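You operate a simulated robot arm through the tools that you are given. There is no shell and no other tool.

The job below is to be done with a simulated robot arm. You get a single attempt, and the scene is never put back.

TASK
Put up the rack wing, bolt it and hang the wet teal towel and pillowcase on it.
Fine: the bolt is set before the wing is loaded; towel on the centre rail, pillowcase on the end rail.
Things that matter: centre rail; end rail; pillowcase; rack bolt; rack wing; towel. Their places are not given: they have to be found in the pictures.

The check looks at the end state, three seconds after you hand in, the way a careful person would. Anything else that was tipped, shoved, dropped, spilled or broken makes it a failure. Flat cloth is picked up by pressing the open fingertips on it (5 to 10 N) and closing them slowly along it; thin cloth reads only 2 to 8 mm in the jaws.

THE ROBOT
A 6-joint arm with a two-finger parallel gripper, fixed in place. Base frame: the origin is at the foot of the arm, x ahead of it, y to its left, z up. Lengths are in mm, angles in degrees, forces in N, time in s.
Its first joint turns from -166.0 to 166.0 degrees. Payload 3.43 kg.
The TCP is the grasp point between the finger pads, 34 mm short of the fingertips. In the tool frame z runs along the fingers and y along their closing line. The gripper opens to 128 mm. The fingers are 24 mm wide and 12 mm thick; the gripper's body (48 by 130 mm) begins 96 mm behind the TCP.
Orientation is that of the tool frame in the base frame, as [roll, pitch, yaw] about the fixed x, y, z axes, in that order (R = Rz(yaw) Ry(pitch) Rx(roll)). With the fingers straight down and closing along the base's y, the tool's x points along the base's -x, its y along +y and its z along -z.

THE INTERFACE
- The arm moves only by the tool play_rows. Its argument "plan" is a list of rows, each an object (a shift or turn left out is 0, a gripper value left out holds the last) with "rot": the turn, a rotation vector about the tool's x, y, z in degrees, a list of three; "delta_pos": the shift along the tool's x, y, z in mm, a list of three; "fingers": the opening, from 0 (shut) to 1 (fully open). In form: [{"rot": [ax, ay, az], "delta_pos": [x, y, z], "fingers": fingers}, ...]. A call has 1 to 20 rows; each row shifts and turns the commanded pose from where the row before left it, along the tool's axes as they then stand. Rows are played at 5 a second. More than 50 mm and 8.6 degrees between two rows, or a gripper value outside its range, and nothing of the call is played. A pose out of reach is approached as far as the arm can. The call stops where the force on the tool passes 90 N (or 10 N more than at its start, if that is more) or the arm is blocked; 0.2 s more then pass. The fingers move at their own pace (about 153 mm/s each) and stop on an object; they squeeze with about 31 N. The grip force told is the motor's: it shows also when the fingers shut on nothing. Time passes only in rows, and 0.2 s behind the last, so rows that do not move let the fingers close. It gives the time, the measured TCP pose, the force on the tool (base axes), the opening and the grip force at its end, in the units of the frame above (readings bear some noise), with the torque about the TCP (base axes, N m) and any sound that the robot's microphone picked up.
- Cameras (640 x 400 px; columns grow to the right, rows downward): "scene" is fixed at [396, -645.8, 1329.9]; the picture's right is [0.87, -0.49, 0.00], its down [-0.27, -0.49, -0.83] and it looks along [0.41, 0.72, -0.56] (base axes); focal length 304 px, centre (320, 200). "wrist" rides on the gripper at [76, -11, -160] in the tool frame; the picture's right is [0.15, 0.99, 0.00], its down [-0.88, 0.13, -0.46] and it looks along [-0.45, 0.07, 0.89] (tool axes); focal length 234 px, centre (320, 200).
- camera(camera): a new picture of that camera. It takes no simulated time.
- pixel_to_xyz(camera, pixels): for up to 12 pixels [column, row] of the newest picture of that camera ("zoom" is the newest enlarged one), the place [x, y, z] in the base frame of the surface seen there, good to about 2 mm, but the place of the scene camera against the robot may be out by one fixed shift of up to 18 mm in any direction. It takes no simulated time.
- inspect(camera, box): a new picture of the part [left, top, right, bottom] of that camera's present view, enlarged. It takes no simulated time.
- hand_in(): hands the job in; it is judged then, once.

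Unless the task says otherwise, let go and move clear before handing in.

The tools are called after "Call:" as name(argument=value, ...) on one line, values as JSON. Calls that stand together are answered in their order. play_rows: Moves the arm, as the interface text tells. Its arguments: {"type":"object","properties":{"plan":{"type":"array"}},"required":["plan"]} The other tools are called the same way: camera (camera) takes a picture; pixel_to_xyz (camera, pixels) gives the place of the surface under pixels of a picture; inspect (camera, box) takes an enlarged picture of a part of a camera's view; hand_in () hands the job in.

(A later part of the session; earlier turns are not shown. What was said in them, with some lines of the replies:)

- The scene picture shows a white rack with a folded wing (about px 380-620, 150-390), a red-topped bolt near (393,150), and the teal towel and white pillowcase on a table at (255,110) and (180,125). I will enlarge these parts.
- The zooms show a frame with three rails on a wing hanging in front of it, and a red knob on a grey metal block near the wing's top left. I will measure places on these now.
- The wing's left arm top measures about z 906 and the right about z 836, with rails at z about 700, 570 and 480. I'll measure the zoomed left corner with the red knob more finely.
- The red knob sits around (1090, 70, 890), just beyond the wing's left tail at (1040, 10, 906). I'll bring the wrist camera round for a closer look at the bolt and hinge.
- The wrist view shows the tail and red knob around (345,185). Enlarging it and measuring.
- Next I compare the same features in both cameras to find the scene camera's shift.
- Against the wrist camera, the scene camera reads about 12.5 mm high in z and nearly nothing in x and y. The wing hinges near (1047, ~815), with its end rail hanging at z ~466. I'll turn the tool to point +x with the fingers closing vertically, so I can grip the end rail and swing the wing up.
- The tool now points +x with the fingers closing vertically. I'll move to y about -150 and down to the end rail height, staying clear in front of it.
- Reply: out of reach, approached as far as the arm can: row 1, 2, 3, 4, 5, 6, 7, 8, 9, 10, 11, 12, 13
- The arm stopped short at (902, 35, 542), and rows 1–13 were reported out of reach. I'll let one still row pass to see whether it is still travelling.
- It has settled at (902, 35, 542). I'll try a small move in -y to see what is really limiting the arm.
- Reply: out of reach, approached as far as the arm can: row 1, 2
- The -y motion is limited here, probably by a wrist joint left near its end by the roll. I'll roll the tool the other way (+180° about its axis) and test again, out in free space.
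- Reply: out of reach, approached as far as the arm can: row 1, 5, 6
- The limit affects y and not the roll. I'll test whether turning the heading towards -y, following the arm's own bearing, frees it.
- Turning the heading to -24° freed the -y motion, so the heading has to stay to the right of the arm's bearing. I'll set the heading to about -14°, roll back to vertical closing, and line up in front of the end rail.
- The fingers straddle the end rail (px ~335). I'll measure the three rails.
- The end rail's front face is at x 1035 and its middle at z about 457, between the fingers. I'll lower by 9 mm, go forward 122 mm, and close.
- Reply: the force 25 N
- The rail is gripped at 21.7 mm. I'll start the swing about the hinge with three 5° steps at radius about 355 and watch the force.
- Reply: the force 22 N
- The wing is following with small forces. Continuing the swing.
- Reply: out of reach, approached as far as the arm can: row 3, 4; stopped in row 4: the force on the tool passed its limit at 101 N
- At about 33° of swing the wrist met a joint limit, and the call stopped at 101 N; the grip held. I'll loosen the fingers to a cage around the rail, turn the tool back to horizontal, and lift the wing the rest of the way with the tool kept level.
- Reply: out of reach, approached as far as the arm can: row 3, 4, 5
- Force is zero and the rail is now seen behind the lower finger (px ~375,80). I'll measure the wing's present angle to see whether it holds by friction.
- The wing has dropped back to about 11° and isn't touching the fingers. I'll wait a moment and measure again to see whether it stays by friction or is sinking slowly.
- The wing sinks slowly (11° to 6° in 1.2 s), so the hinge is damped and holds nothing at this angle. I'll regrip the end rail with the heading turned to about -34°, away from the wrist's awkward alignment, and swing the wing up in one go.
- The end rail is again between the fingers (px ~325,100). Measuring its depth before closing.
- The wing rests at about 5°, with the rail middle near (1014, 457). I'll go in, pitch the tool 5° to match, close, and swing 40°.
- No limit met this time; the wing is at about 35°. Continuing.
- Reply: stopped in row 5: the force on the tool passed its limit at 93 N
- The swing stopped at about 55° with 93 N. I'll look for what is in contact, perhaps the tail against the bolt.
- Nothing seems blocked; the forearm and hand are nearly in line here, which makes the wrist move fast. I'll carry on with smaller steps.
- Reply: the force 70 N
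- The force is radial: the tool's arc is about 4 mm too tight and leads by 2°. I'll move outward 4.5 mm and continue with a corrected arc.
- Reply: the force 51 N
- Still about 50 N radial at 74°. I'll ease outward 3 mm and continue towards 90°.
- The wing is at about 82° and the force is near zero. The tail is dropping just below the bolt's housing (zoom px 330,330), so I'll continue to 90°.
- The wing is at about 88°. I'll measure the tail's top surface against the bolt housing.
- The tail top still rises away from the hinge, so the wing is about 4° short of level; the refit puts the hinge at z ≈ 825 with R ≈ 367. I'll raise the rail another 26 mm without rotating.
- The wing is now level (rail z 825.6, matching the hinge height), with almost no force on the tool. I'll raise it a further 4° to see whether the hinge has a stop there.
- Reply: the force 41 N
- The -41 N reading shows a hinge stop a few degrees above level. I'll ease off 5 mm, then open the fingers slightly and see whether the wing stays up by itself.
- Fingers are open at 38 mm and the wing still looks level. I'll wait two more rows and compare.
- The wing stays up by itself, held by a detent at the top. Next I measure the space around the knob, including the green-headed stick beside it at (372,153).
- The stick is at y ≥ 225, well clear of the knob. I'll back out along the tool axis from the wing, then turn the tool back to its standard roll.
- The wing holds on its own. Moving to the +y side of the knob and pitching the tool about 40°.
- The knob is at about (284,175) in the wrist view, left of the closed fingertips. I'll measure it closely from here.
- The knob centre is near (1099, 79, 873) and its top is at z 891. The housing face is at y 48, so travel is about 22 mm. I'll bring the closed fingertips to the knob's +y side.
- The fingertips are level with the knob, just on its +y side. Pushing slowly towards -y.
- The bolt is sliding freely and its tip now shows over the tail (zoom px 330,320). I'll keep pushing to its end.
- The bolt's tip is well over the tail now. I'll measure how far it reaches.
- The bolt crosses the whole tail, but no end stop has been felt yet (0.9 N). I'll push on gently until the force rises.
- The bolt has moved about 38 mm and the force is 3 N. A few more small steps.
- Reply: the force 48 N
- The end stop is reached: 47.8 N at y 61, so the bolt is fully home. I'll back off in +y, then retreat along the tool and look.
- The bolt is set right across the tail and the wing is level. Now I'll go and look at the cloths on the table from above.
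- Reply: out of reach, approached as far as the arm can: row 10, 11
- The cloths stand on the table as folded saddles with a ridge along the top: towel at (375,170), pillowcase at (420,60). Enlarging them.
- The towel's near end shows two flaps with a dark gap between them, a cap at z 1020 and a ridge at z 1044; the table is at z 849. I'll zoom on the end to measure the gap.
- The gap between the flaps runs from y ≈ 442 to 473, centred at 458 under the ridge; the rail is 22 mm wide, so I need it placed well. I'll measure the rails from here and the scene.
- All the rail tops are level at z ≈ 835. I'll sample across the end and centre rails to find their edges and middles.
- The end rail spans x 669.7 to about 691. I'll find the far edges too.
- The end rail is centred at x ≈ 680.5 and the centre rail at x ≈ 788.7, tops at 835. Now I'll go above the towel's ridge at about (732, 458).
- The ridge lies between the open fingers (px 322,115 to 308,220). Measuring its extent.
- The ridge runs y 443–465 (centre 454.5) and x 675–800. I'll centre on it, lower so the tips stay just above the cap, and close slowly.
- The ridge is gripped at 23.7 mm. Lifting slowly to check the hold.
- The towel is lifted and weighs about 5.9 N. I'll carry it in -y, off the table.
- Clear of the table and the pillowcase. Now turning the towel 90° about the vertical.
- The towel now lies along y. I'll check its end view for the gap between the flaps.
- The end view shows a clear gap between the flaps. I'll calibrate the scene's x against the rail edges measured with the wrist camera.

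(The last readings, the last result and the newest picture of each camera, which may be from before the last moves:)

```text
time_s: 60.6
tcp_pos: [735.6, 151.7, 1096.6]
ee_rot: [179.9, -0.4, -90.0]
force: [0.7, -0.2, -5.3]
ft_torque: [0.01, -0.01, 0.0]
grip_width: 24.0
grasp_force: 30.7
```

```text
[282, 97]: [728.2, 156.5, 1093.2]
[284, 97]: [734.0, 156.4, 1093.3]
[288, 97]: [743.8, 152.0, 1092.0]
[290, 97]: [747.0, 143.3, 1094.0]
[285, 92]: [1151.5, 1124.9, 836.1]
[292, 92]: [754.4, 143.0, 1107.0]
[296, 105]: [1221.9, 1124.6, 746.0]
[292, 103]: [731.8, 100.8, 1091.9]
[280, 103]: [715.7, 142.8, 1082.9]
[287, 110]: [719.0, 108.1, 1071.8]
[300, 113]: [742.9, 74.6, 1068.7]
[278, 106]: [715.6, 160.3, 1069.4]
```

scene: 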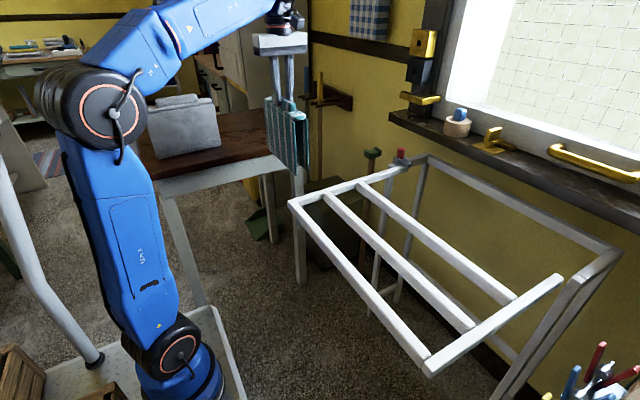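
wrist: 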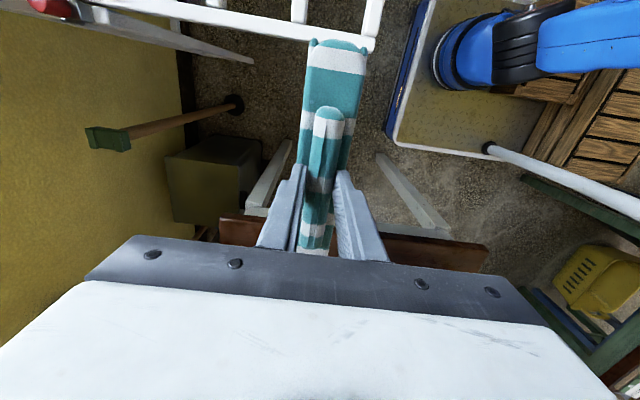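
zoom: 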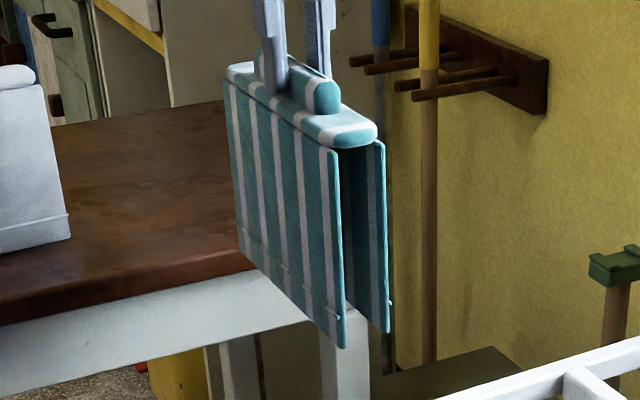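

The scene camera reads about 4 mm low in x, so the towel's centre is about 1 mm from the TCP and the centre rail is at x ≈ 789.5. I'll carry the towel over the centre rail to y about -240.

Call:
play_rows(plan=[{"delta_pos": [14, -2, 0]}, {"delta_pos": [26, -4, 0]}, {"delta_pos": [32, -4.4, 0]}, {"delta_pos": [32, -4.4, 0]}, {"delta_pos": [32, -4.4, 0]}, {"delta_pos": [32, -4.4, 0]}, {"delta_pos": [32, -4.4, 0]}, {"delta_pos": [32, -4.4, 0]}, {"delta_pos": [32, -4.4, 0]}, {"delta_pos": [32, -4.4, 0]}, {"delta_pos": [32, -4.4, 0]}, {"delta_pos": [32, -4.4, 0]}, {"delta_pos": [22, -2.4, 0]}, {"delta_pos": [10, -2, 0]}, {}])

Call:
camera(camera="wrist")

Call:
camera(camera="scene")

```text
time_s: 63.8
tcp_pos: [789.3, -240.7, 1099.3]
ee_rot: [180.0, -0.3, -90.1]
force: [-0.4, 0.3, -5.7]
ft_torque: [-0.02, -0.01, -0.01]
grip_width: 23.6
grasp_force: 31.1
```

```text
taken
```

wrist: 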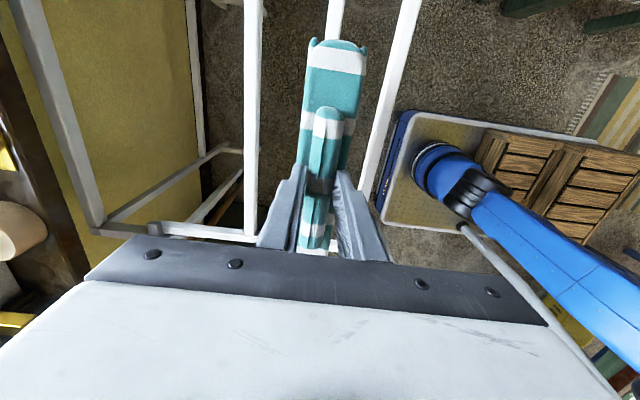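

```text
taken
```

scene: 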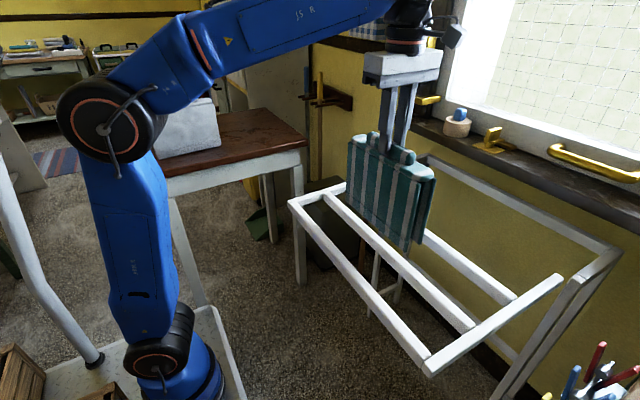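

The towel hangs above the centre rail, which shows beyond it at (335,15). I'll verify the rail's position and the towel's end once more.

Call:
pixel_to_xyz(camera="wrist", pixels=[[326, 15], [328, 15], [330, 15], [333, 15], [336, 15], [339, 15], [341, 15], [343, 15], [345, 15], [385, 80], [250, 80], [335, 60]])

Call:
inspect(camera="scene", box=[330, 110, 460, 270])

Call:
pixel_to_xyz(camera="scene", pixels=[[380, 180], [380, 210], [395, 200], [400, 220], [404, 240], [425, 200], [424, 220], [415, 230], [410, 190], [432, 190], [407, 210], [418, 205]])

```text
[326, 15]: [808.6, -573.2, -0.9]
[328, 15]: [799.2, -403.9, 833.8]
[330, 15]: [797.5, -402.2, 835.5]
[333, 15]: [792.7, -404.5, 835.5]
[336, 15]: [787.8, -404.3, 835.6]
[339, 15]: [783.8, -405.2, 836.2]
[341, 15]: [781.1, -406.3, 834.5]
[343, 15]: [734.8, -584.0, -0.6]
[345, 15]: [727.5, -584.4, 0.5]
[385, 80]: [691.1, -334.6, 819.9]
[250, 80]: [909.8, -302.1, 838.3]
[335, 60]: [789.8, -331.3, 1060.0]
```

```text
2.50 times, centred on (395, 190) of scene
```

zoom: 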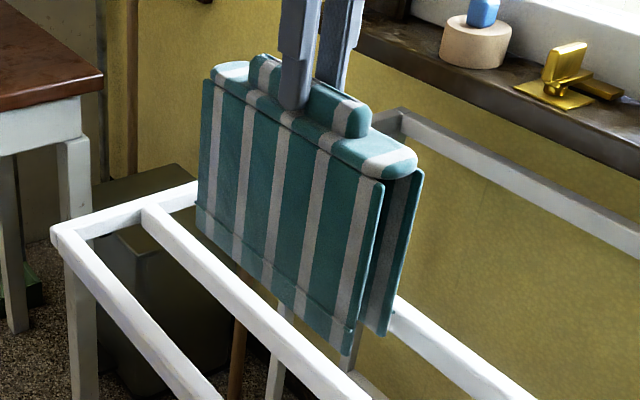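

```text
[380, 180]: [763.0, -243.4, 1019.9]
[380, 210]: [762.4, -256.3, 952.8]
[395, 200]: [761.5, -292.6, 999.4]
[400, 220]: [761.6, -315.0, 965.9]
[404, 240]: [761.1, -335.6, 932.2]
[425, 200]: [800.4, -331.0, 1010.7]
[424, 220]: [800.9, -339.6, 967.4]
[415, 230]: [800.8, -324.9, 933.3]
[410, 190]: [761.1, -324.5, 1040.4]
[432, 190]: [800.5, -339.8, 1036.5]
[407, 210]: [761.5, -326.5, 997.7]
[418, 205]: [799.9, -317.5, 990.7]
```

The gap is about 2 mm off the rail's middle, so I'll shift 1.5 mm in +x and lower the towel over the rail.

Call:
play_rows(plan=[{"delta_pos": [0, -1.5, 5]}, {"delta_pos": [0, 0, 15]}, {"delta_pos": [0, 0, 20]}, {"delta_pos": [0, 0, 20]}, {"delta_pos": [0, 0, 15]}, {}])

Call:
inspect(camera="scene", box=[330, 130, 460, 290])

```text
time_s: 65.2
tcp_pos: [790.1, -241.0, 1023.3]
ee_rot: [179.9, -0.3, -90.0]
force: [0.2, 0.2, -5.2]
ft_torque: [-0.03, -0.01, 0.0]
grip_width: 23.4
grasp_force: 31.1
```

```text
2.50 times, centred on (395, 210) of scene
```

zoom: 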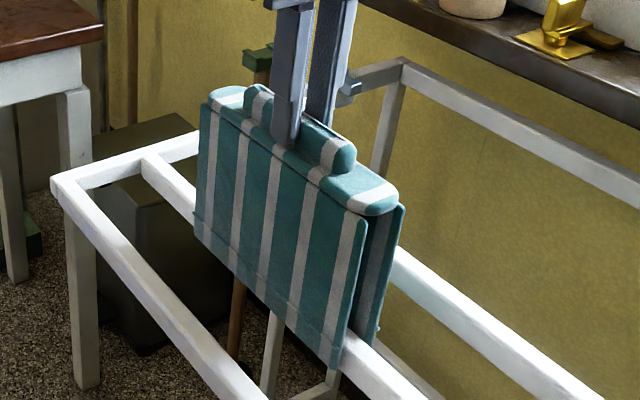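

The flaps straddle the rail with no side force. Lowering on.

Call:
play_rows(plan=[{"delta_pos": [0, 0, 20]}, {"delta_pos": [0, 0, 25]}, {"delta_pos": [0, 0, 25]}, {"delta_pos": [0, 0, 25]}, {"delta_pos": [0, 0, 15]}, {}])

Call:
inspect(camera="scene", box=[330, 150, 460, 310])

```text
time_s: 66.6
tcp_pos: [790.3, -239.8, 913.3]
ee_rot: [180.0, -0.2, -90.1]
force: [0.6, -0.2, -4.7]
ft_torque: [-0.04, 0.01, -0.01]
grip_width: 23.7
grasp_force: 30.7
```

```text
2.50 times, centred on (395, 230) of scene
```

zoom: 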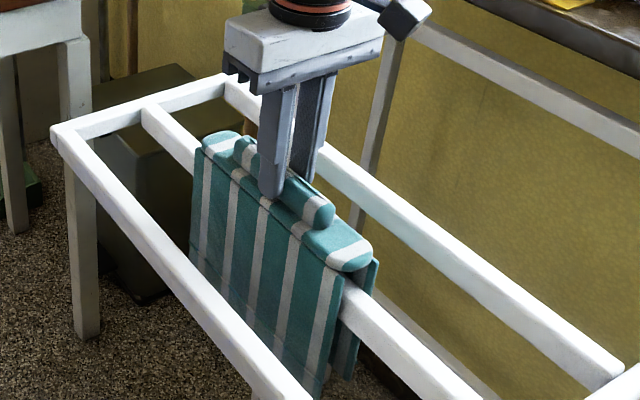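

The towel is well down over the rail. I'll go on in small steps until the rail takes its weight.

Call:
play_rows(plan=[{"delta_pos": [0, 0, 8]}, {"delta_pos": [0, 0, 6]}, {"delta_pos": [0, 0, 4]}, {"delta_pos": [0, 0, 3]}, {}])

```text
time_s: 67.8
tcp_pos: [791.8, -241.1, 892.1]
ee_rot: [-180.0, -0.3, -90.0]
force: [0.0, 0.5, -5.1]
ft_torque: [-0.03, 0.04, 0.0]
grip_width: 23.8
grasp_force: 30.8
```

Call:
play_rows(plan=[{"delta_pos": [0, 0, 3]}, {"delta_pos": [0, 0, 3]}, {"delta_pos": [0, 0, 2]}, {}])

Call:
inspect(camera="scene", box=[330, 150, 460, 310])

```text
time_s: 68.8
tcp_pos: [790.3, -241.4, 883.4]
ee_rot: [-179.9, -0.3, -90.1]
force: [1.2, 0.5, -2.6]
ft_torque: [0.28, -0.07, -0.09]
grip_width: 23.8
grasp_force: 30.8
```

```text
2.50 times, centred on (395, 230) of scene
```

zoom: 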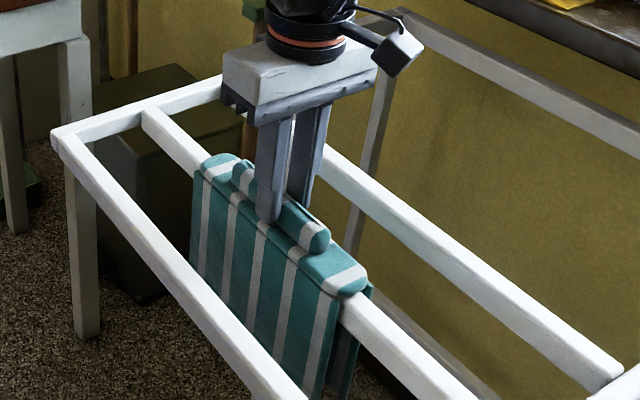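

The force has dropped to -2.6 N, so the cap is meeting the rail. One more millimetre down, then open gently.

Call:
play_rows(plan=[{"delta_pos": [0, 0, 1]}, {"fingers": 0.2}, {"fingers": 0.25}, {"fingers": 0.35}, {}])

Call:
inspect(camera="scene", box=[330, 150, 460, 310])

```text
time_s: 70.0
tcp_pos: [791.2, -241.6, 883.5]
ee_rot: [180.0, -0.4, -90.1]
force: [-0.2, 0.7, 0.1]
ft_torque: [-0.02, 0.0, 0.0]
grip_width: 44.9
grasp_force: 0.0
```

```text
2.50 times, centred on (395, 230) of scene
```

zoom: 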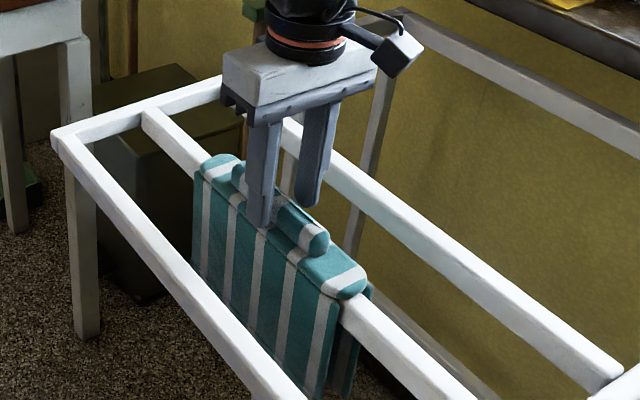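

The towel sits on the centre rail on its own. Rising straight up, clear of it.

Call:
play_rows(plan=[{"delta_pos": [0, 0, -10]}, {"delta_pos": [0, 0, -20]}, {"delta_pos": [0, 0, -40]}, {"delta_pos": [0, 0, -45]}, {"delta_pos": [0, 0, -45]}, {"delta_pos": [0, 0, -45]}, {}])

Call:
camera(camera="scene")

Call:
camera(camera="wrist")

```text
time_s: 71.6
tcp_pos: [788.8, -239.4, 1089.6]
ee_rot: [180.0, -0.4, -90.0]
force: [-0.6, 0.7, -0.4]
ft_torque: [0.01, 0.0, 0.03]
grip_width: 44.9
grasp_force: 0.2
```

```text
taken
```

scene: 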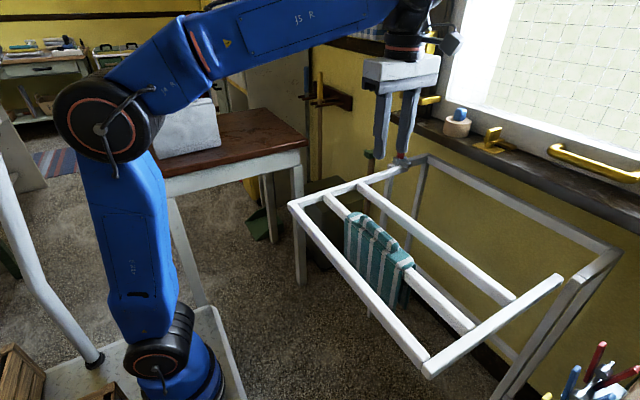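

```text
taken
```

wrist: 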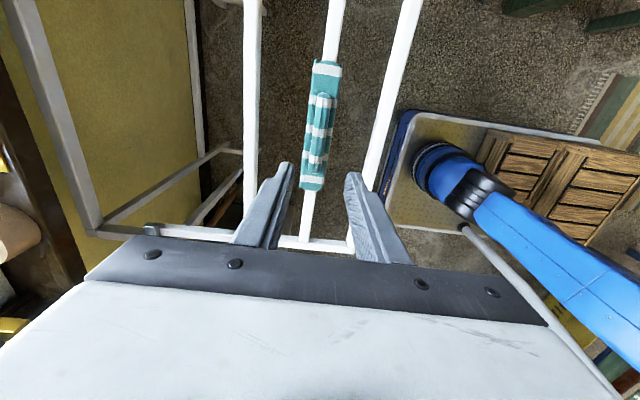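

The towel hangs straight on the centre rail and the wing is still level. Now back for the pillowcase: moving away and turning the tool back to standard roll.

Call:
play_rows(plan=[{"delta_pos": [-35.5, 17.2, 0], "fingers": 0.5}, {"delta_pos": [-35.5, 17.2, 0]}, {"delta_pos": [-35.5, 17.2, 0]}, {"delta_pos": [-35.5, 17.2, 0]}, {"delta_pos": [-35.5, 17.2, 0]}, {"delta_pos": [-35.5, 17.2, 0]}, {"delta_pos": [-35.5, 17.2, 0]}, {"delta_pos": [-35.5, 17.2, 0]}, {"delta_pos": [-35.5, 17.2, 0]}, {"delta_pos": [-35.5, 17.2, 0]}, {"delta_pos": [-35.5, 17.2, -5]}])

Call:
play_rows(plan=[{"rot": [0, 0, 8.2]}, {"rot": [0, 0, 8.2]}, {"rot": [0, 0, 8.2]}, {"rot": [0, 0, 8.2]}, {"rot": [0, 0, 8.2]}, {"rot": [0, 0, 8.2]}, {"rot": [0, 0, 8.2]}, {"rot": [0, 0, 8.2]}, {"rot": [0, 0, 8.2]}, {"rot": [0, 0, 8.2]}, {"rot": [0, 0, 8]}, {"delta_pos": [12, 34, -4]}, {"delta_pos": [12, 34, -4]}, {"delta_pos": [12, 34, -4]}, {"delta_pos": [12, 34, -4]}, {"delta_pos": [12, 34, 0]}, {"delta_pos": [12, 34, 0]}, {"delta_pos": [12, 34, 0]}, {"delta_pos": [12, 34, 0]}, {"delta_pos": [12, 34, 0]}])

Call:
camera(camera="wrist")

Call:
camera(camera="scene")

```text
time_s: 74.0
tcp_pos: [601.9, 149.0, 1090.3]
ee_rot: [179.9, -0.2, -90.1]
force: [0.1, -0.5, -0.5]
ft_torque: [-0.03, -0.03, 0.01]
grip_width: 64.1
grasp_force: 0.0
```

```text
time_s: 78.2
tcp_pos: [493.6, 456.4, 1107.1]
ee_rot: [-179.7, 0.0, 179.8]
force: [-0.4, -0.3, 0.3]
ft_torque: [0.05, -0.03, -0.02]
grip_width: 64.1
grasp_force: 0.1
```

```text
taken
```

wrist: 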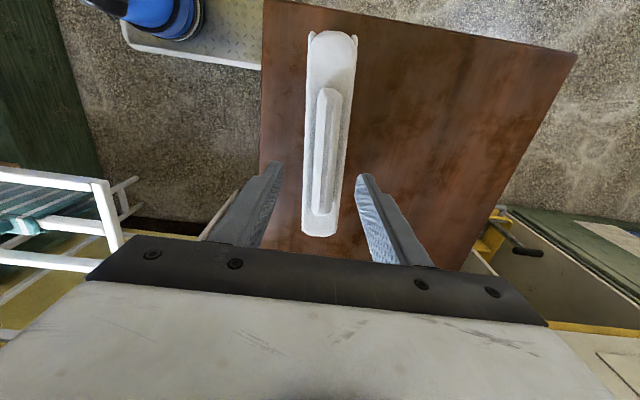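

```text
taken
```

scene: 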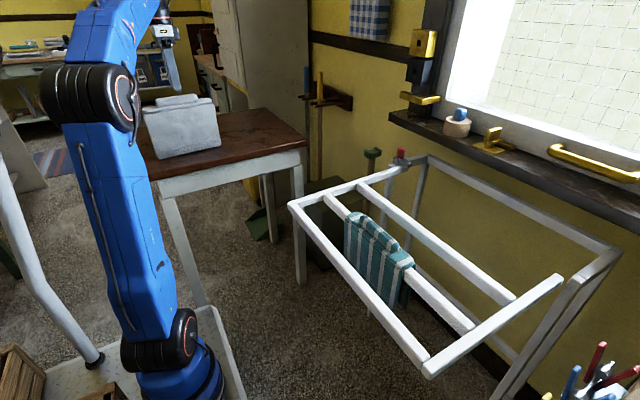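

The pillowcase's ridge lies between the fingers (px 330,95 to 320,210). Measuring its edges.

Call:
inspect(camera="wrist", box=[270, 20, 390, 250])

Call:
pixel_to_xyz(camera="wrist", pixels=[[329, 92], [318, 110], [322, 110], [328, 110], [334, 110], [339, 110], [314, 190], [318, 190], [323, 190], [328, 190], [333, 190], [322, 212]])

Call:
pixel_to_xyz(camera="wrist", pixels=[[306, 60], [309, 60], [352, 60], [356, 60], [303, 200], [306, 200], [341, 200], [344, 200], [334, 34], [320, 235], [312, 150], [340, 150]])

```text
1.74 times, centred on (330, 135) of wrist
```

zoom: 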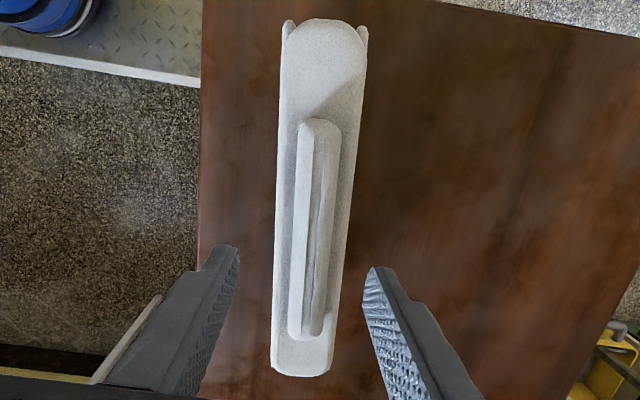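

```text
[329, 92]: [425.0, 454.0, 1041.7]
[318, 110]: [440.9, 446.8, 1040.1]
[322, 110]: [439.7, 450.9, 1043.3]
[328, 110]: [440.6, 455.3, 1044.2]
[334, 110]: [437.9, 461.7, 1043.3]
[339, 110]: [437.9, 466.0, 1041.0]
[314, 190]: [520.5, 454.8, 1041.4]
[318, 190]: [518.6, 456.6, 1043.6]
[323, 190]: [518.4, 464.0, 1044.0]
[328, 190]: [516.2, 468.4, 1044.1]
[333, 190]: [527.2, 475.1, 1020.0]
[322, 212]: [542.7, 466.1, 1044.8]
```

```text
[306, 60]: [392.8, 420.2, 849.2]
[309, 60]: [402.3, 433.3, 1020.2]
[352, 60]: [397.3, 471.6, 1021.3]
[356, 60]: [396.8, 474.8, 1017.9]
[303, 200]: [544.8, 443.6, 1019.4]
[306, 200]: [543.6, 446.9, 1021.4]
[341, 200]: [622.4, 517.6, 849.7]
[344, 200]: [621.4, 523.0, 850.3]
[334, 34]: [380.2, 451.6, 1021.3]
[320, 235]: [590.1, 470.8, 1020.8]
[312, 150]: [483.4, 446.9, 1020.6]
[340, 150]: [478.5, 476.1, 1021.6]
```

The pillowcase is turned about 4.2°, with its ridge centre near (486, 459.5). I'll align the gripper with it, lower, and close slowly.

Call:
play_rows(plan=[{"delta_pos": [7.6, 3.1, 0], "rot": [0, 0, -4.2]}, {"delta_pos": [0, 0, 20]}, {"delta_pos": [0, 0, 20]}, {"delta_pos": [0, 0, 8.5]}, {"fingers": 0.4}, {"fingers": 0.3}, {"fingers": 0.2}, {"fingers": 0.15}, {"fingers": 0.1}, {"fingers": 0.0}, {}, {}])

Call:
camera(camera="wrist")

```text
time_s: 80.8
tcp_pos: [486.1, 459.7, 1056.0]
ee_rot: [-179.6, 0.0, -175.8]
force: [-0.4, 0.7, 1.2]
ft_torque: [0.13, 0.01, 0.05]
grip_width: 23.4
grasp_force: 30.9
```

```text
taken
```

wrist: 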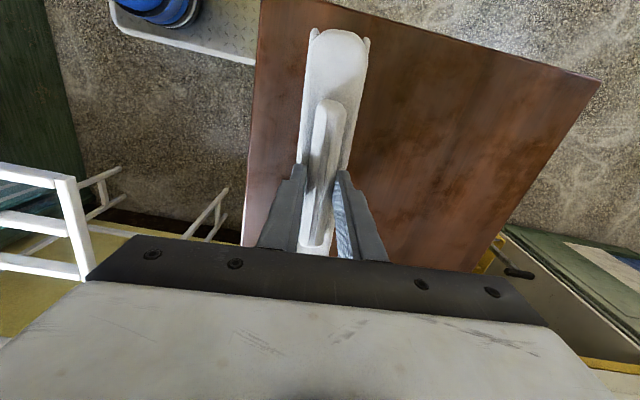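

Gripped at 23.4 mm. Lifting the pillowcase slowly, then carrying it in -y off the table.

Call:
play_rows(plan=[{"delta_pos": [0, 0, -8]}, {"delta_pos": [0, 0, -12]}, {"delta_pos": [0, 0, -15]}, {"delta_pos": [0, 0, -10]}, {}, {"delta_pos": [-8, -12, 0]}, {"delta_pos": [-14, -22, 0]}, {"delta_pos": [-16, -32, 0]}, {"delta_pos": [-16, -32, 0]}, {"delta_pos": [-16, -32, 0]}, {"delta_pos": [-16, -32, 0]}, {"delta_pos": [-16, -32, 0]}, {"delta_pos": [-16, -32, 0]}, {"delta_pos": [-16, -32, 0]}, {"delta_pos": [-10, -25, 0]}, {"delta_pos": [-5, -12, 0]}, {}])

Call:
camera(camera="scene")

```text
time_s: 84.4
tcp_pos: [656.7, 175.9, 1103.2]
ee_rot: [-179.7, 0.0, -175.9]
force: [0.4, -0.5, -1.6]
ft_torque: [-0.01, 0.02, 0.0]
grip_width: 23.2
grasp_force: 30.7
```

```text
taken
```

scene: 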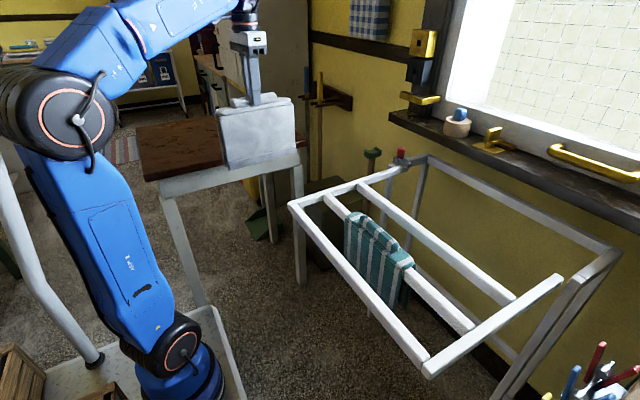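

The pillowcase is held and clear. Turning it 86° so that it lies along y.

Call:
play_rows(plan=[{"rot": [0, 0, -5]}, {"rot": [0, 0, -8]}, {"rot": [0, 0, -8]}, {"rot": [0, 0, -8]}, {"rot": [0, 0, -8]}, {"rot": [0, 0, -8]}, {"rot": [0, 0, -8]}, {"rot": [0, 0, -8]}, {"rot": [0, 0, -8]}, {"rot": [0, 0, -8]}, {"rot": [0, 0, -5]}, {"rot": [0, 0, -3.9]}, {}])

Call:
inspect(camera="scene", box=[200, 70, 310, 190])

Call:
camera(camera="wrist")

```text
time_s: 87.2
tcp_pos: [656.8, 175.9, 1104.9]
ee_rot: [-180.0, -0.4, -90.0]
force: [-0.2, -0.5, -1.6]
ft_torque: [0.01, -0.01, 0.02]
grip_width: 23.4
grasp_force: 30.5
```

```text
3.33 times, centred on (255, 130) of scene
```

zoom: 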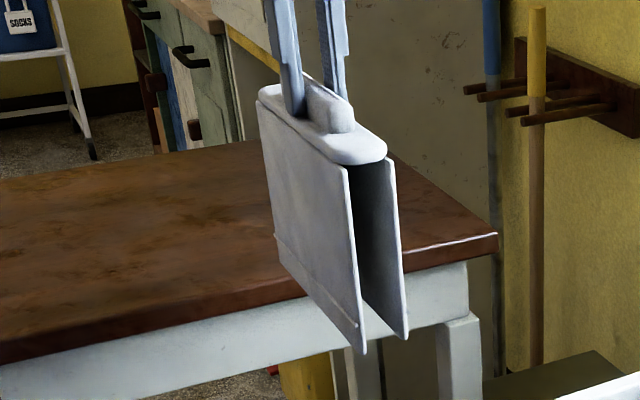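

```text
taken
```

wrist: 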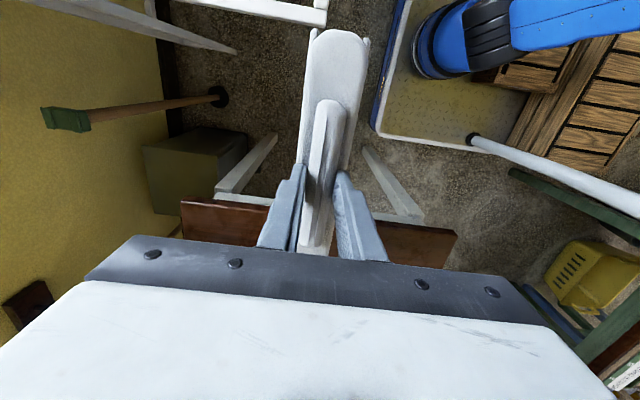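

The pillowcase hangs along y with an open gap. Carrying it over the end rail at x ≈ 681, y ≈ -240.

Call:
play_rows(plan=[{"delta_pos": [14, -0.8, 0]}, {"delta_pos": [26, -1.6, 0]}, {"delta_pos": [32, -1.9, 0]}, {"delta_pos": [32, -1.9, 0]}, {"delta_pos": [32, -1.9, 0]}, {"delta_pos": [32, -1.9, 0]}, {"delta_pos": [32, -1.9, 0]}, {"delta_pos": [32, -1.9, 0]}, {"delta_pos": [32, -1.9, 0]}, {"delta_pos": [32, -1.9, 0]}, {"delta_pos": [32, -1.9, 0]}, {"delta_pos": [32, -1.9, 0]}, {"delta_pos": [32, -1.4, 0]}, {"delta_pos": [16, -0.7, 0]}, {"delta_pos": [8, -0.7, 0]}, {}])

Call:
camera(camera="wrist")

Call:
camera(camera="scene")

Call:
inspect(camera="scene", box=[270, 110, 430, 280])

```text
time_s: 90.6
tcp_pos: [681.9, -239.8, 1106.8]
ee_rot: [180.0, -0.4, -90.0]
force: [-0.3, -0.2, -1.3]
ft_torque: [0.0, 0.0, -0.02]
grip_width: 23.3
grasp_force: 30.7
```

```text
taken
```

wrist: 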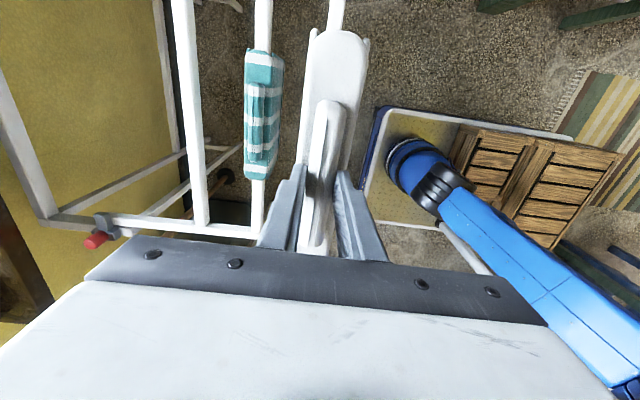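

```text
taken
```

scene: 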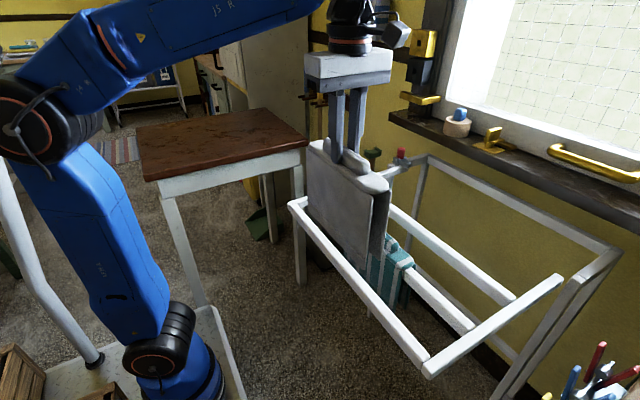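

```text
2.35 times, centred on (350, 195) of scene
```

zoom: 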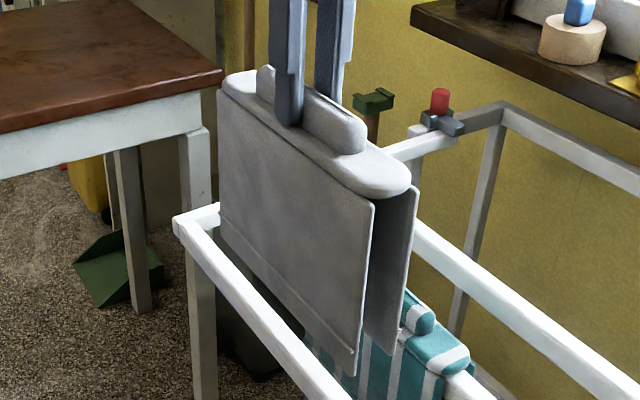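

The pillowcase is over the end rail. I'll check the gap and the rail's position once more before lowering.

Call:
pixel_to_xyz(camera="scene", pixels=[[341.5, 195], [350, 230], [362, 240], [360, 215], [382, 216], [380, 230], [383, 225], [381, 205], [371, 255], [350, 175], [343, 182], [365, 188]])

Call:
pixel_to_xyz(camera="wrist", pixels=[[326, 8], [328, 8], [330, 8], [333, 8], [336, 8], [339, 8], [341, 8], [343, 8], [344, 8], [345, 8], [346, 8], [262, 30]])

```text
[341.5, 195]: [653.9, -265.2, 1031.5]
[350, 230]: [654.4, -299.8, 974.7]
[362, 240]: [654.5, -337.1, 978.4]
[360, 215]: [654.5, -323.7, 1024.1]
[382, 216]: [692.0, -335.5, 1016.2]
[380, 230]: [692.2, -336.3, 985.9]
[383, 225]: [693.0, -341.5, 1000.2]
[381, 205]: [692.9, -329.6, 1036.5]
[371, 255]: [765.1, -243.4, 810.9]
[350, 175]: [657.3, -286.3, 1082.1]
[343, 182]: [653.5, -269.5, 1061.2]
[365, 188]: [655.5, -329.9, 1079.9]
```

```text
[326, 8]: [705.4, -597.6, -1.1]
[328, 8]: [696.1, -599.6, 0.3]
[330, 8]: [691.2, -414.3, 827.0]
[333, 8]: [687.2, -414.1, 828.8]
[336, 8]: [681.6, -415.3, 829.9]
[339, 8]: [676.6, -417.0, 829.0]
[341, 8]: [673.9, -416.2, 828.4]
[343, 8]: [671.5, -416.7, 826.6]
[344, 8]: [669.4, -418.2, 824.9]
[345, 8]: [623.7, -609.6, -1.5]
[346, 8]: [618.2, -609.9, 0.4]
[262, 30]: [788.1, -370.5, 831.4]
```

The pillowcase's gap is centred on the end rail (680.3) within 1 mm; the rail has settled about 5 mm onto the bolt. Lowering.

Call:
play_rows(plan=[{"delta_pos": [0, 0, 8]}, {"delta_pos": [0, 0, 18]}, {"delta_pos": [0, 0, 22]}, {"delta_pos": [0, 0, 22]}, {"delta_pos": [0, 0, 12]}, {}])

Call:
inspect(camera="scene", box=[270, 130, 430, 300])

```text
time_s: 92.0
tcp_pos: [681.6, -238.9, 1024.1]
ee_rot: [179.9, -0.2, -90.0]
force: [0.5, 0.0, -1.6]
ft_torque: [0.03, 0.0, 0.0]
grip_width: 23.3
grasp_force: 31.0
```

```text
2.35 times, centred on (350, 215) of scene
```

zoom: 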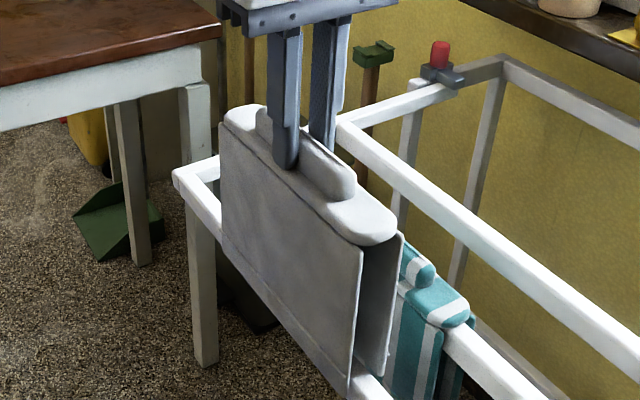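

The flaps are on both sides of the rail with no side force. Continuing down.

Call:
play_rows(plan=[{"delta_pos": [0, 0, 20]}, {"delta_pos": [0, 0, 25]}, {"delta_pos": [0, 0, 25]}, {"delta_pos": [0, 0, 25]}, {"delta_pos": [0, 0, 20]}, {"delta_pos": [0, 0, 10]}, {"delta_pos": [0, 0, 8]}, {}])

Call:
inspect(camera="scene", box=[270, 150, 430, 320])

```text
time_s: 93.8
tcp_pos: [682.0, -240.8, 891.4]
ee_rot: [179.9, -0.2, -90.1]
force: [1.0, -0.5, -1.2]
ft_torque: [-0.01, 0.01, -0.01]
grip_width: 23.3
grasp_force: 31.5
```

```text
2.35 times, centred on (350, 235) of scene
```

zoom: 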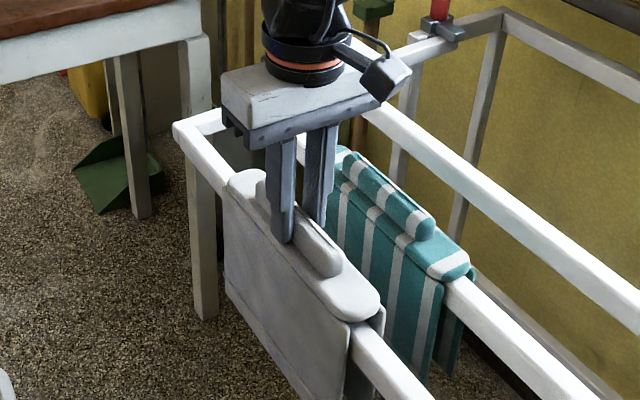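

Call:
play_rows(plan=[{"delta_pos": [0, 0, 4]}, {"delta_pos": [0, 0, 4]}, {"delta_pos": [0, 0, 3]}, {"delta_pos": [0, 0, 3]}, {}])

Call:
inspect(camera="scene", box=[270, 150, 430, 320])

```text
time_s: 95.0
tcp_pos: [681.0, -241.2, 877.3]
ee_rot: [-179.9, -0.3, -90.1]
force: [0.0, 0.1, 1.3]
ft_torque: [0.34, -0.03, 0.04]
grip_width: 23.4
grasp_force: 30.9
```

```text
2.35 times, centred on (350, 235) of scene
```

zoom: 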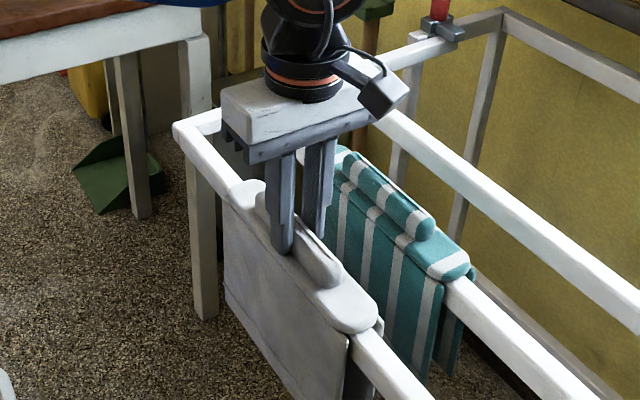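

The force has turned to +1.3 N, so the rail carries the pillowcase. Opening gently and rising.

Call:
play_rows(plan=[{"fingers": 0.2}, {"fingers": 0.25}, {"fingers": 0.35}, {}, {"delta_pos": [0, 0, -5]}, {"delta_pos": [0, 0, -10]}, {"delta_pos": [0, 0, -20]}, {"delta_pos": [0, 0, -40]}, {"delta_pos": [0, 0, -45]}, {"delta_pos": [0, 0, -45]}, {"delta_pos": [0, 0, -45]}, {}])

Call:
camera(camera="scene")

Call:
camera(camera="wrist")

Call:
inspect(camera="scene", box=[280, 140, 480, 380])

```text
time_s: 97.6
tcp_pos: [682.0, -239.0, 1089.0]
ee_rot: [179.9, -0.2, -90.0]
force: [-0.2, 0.2, 0.1]
ft_torque: [-0.01, 0.03, 0.01]
grip_width: 45.0
grasp_force: 0.1
```

```text
taken
```

scene: 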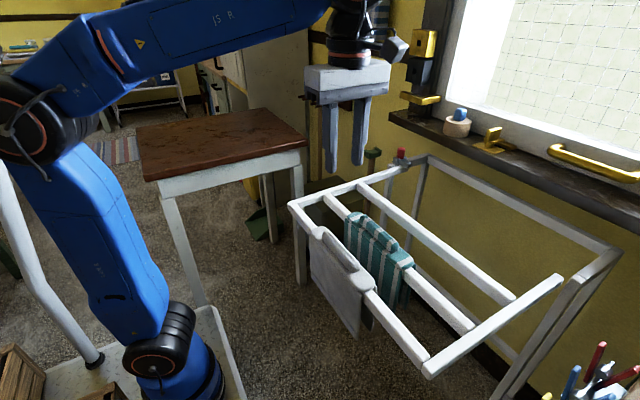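

```text
taken
```

wrist: 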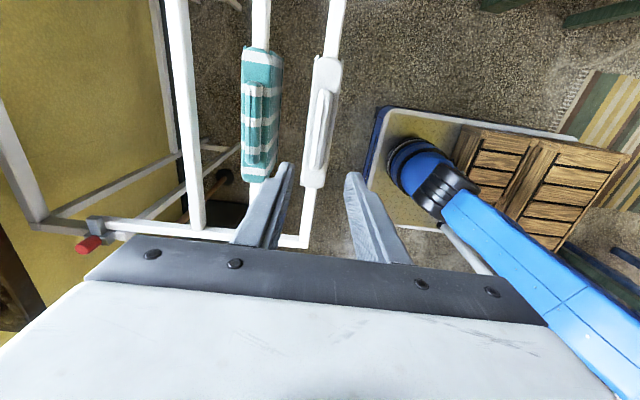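

```text
1.67 times, centred on (380, 260) of scene
```

zoom: 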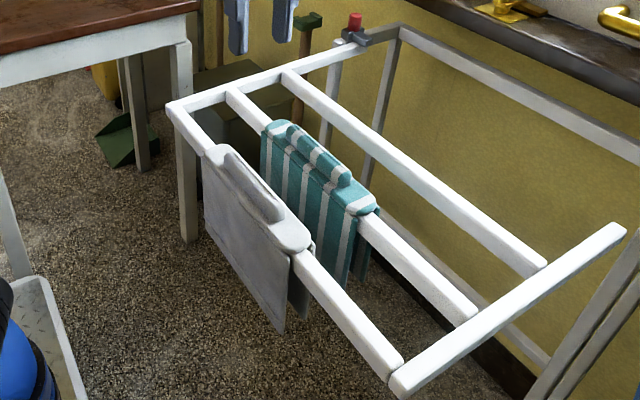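

Both pieces hang on their rails and the gripper is clear. I'll check the bolt and the wing's level a last time, letting a second pass.

Call:
play_rows(plan=[{"delta_pos": [-30, 0, -5]}, {"delta_pos": [-30, 0, 0]}, {}, {}, {}])

Call:
inspect(camera="scene", box=[370, 130, 434, 170])

Call:
camera(camera="scene")

Call:
pixel_to_xyz(camera="scene", pixels=[[400, 328], [440, 303], [480, 273], [300, 211], [340, 209]])

```text
time_s: 98.8
tcp_pos: [682.1, -179.5, 1092.9]
ee_rot: [-180.0, -0.3, -90.0]
force: [0.6, -0.1, 0.7]
ft_torque: [0.04, 0.03, 0.02]
grip_width: 44.4
grasp_force: 0.1
```

```text
10.00 times, centred on (402, 150) of scene
```

zoom: 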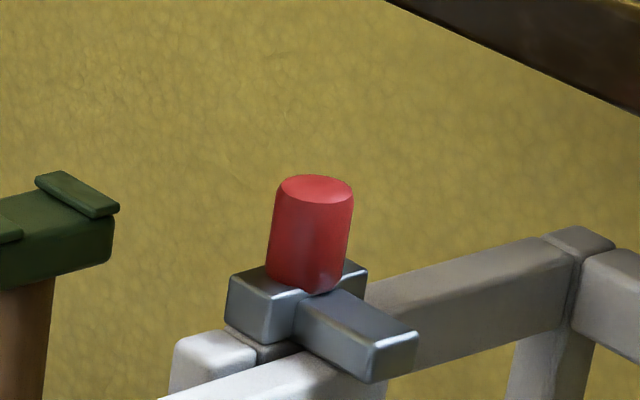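

```text
taken
```

scene: 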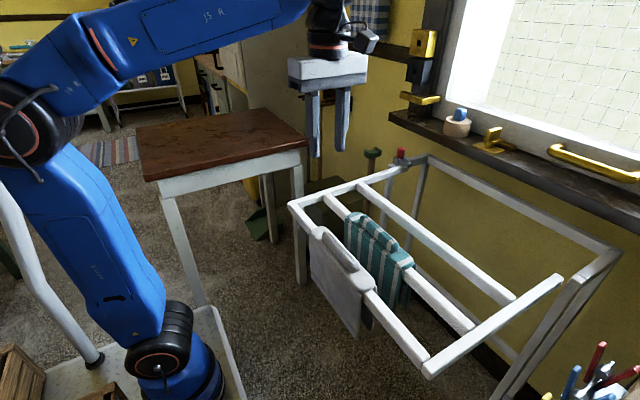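

```text
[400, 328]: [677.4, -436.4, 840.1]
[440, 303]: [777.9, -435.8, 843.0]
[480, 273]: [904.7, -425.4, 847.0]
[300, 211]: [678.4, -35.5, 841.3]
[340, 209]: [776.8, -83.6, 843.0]
```

The bolt is fully home across the tail, and the loaded wing is steady within about 2° of level. The towel hangs on the centre rail and the pillowcase on the end rail (scene px 375,245 and 340,275). Nothing else has moved and the arm is clear, so I'm handing in.

Call:
hand_in()

```text
The job is handed in.
```

The job is handed in: the rack wing is up and bolted, with the teal towel on the centre rail and the pillowcase on the end rail. The result of the check isn't known yet.

- **Wing and bolt:** The wing stayed up by itself at the top. I pushed the bolt across the tail until it hit its end stop, and only then loaded the wing.
- **Load:** With both pieces hung, the wing settled onto the bolt about 2° below level and held steady in the last pictures.
- **Swing-up:** The first grip on the end rail met a wrist limit partway. When I loosened it, the wing sank slowly back to hanging, and I regripped at a different angle to finish. The force limit stopped the arm twice during the swings. I saw no sign of damage or of anything else being moved.

Both pieces hang straight, and the gripper was open and clear of them at hand-in.
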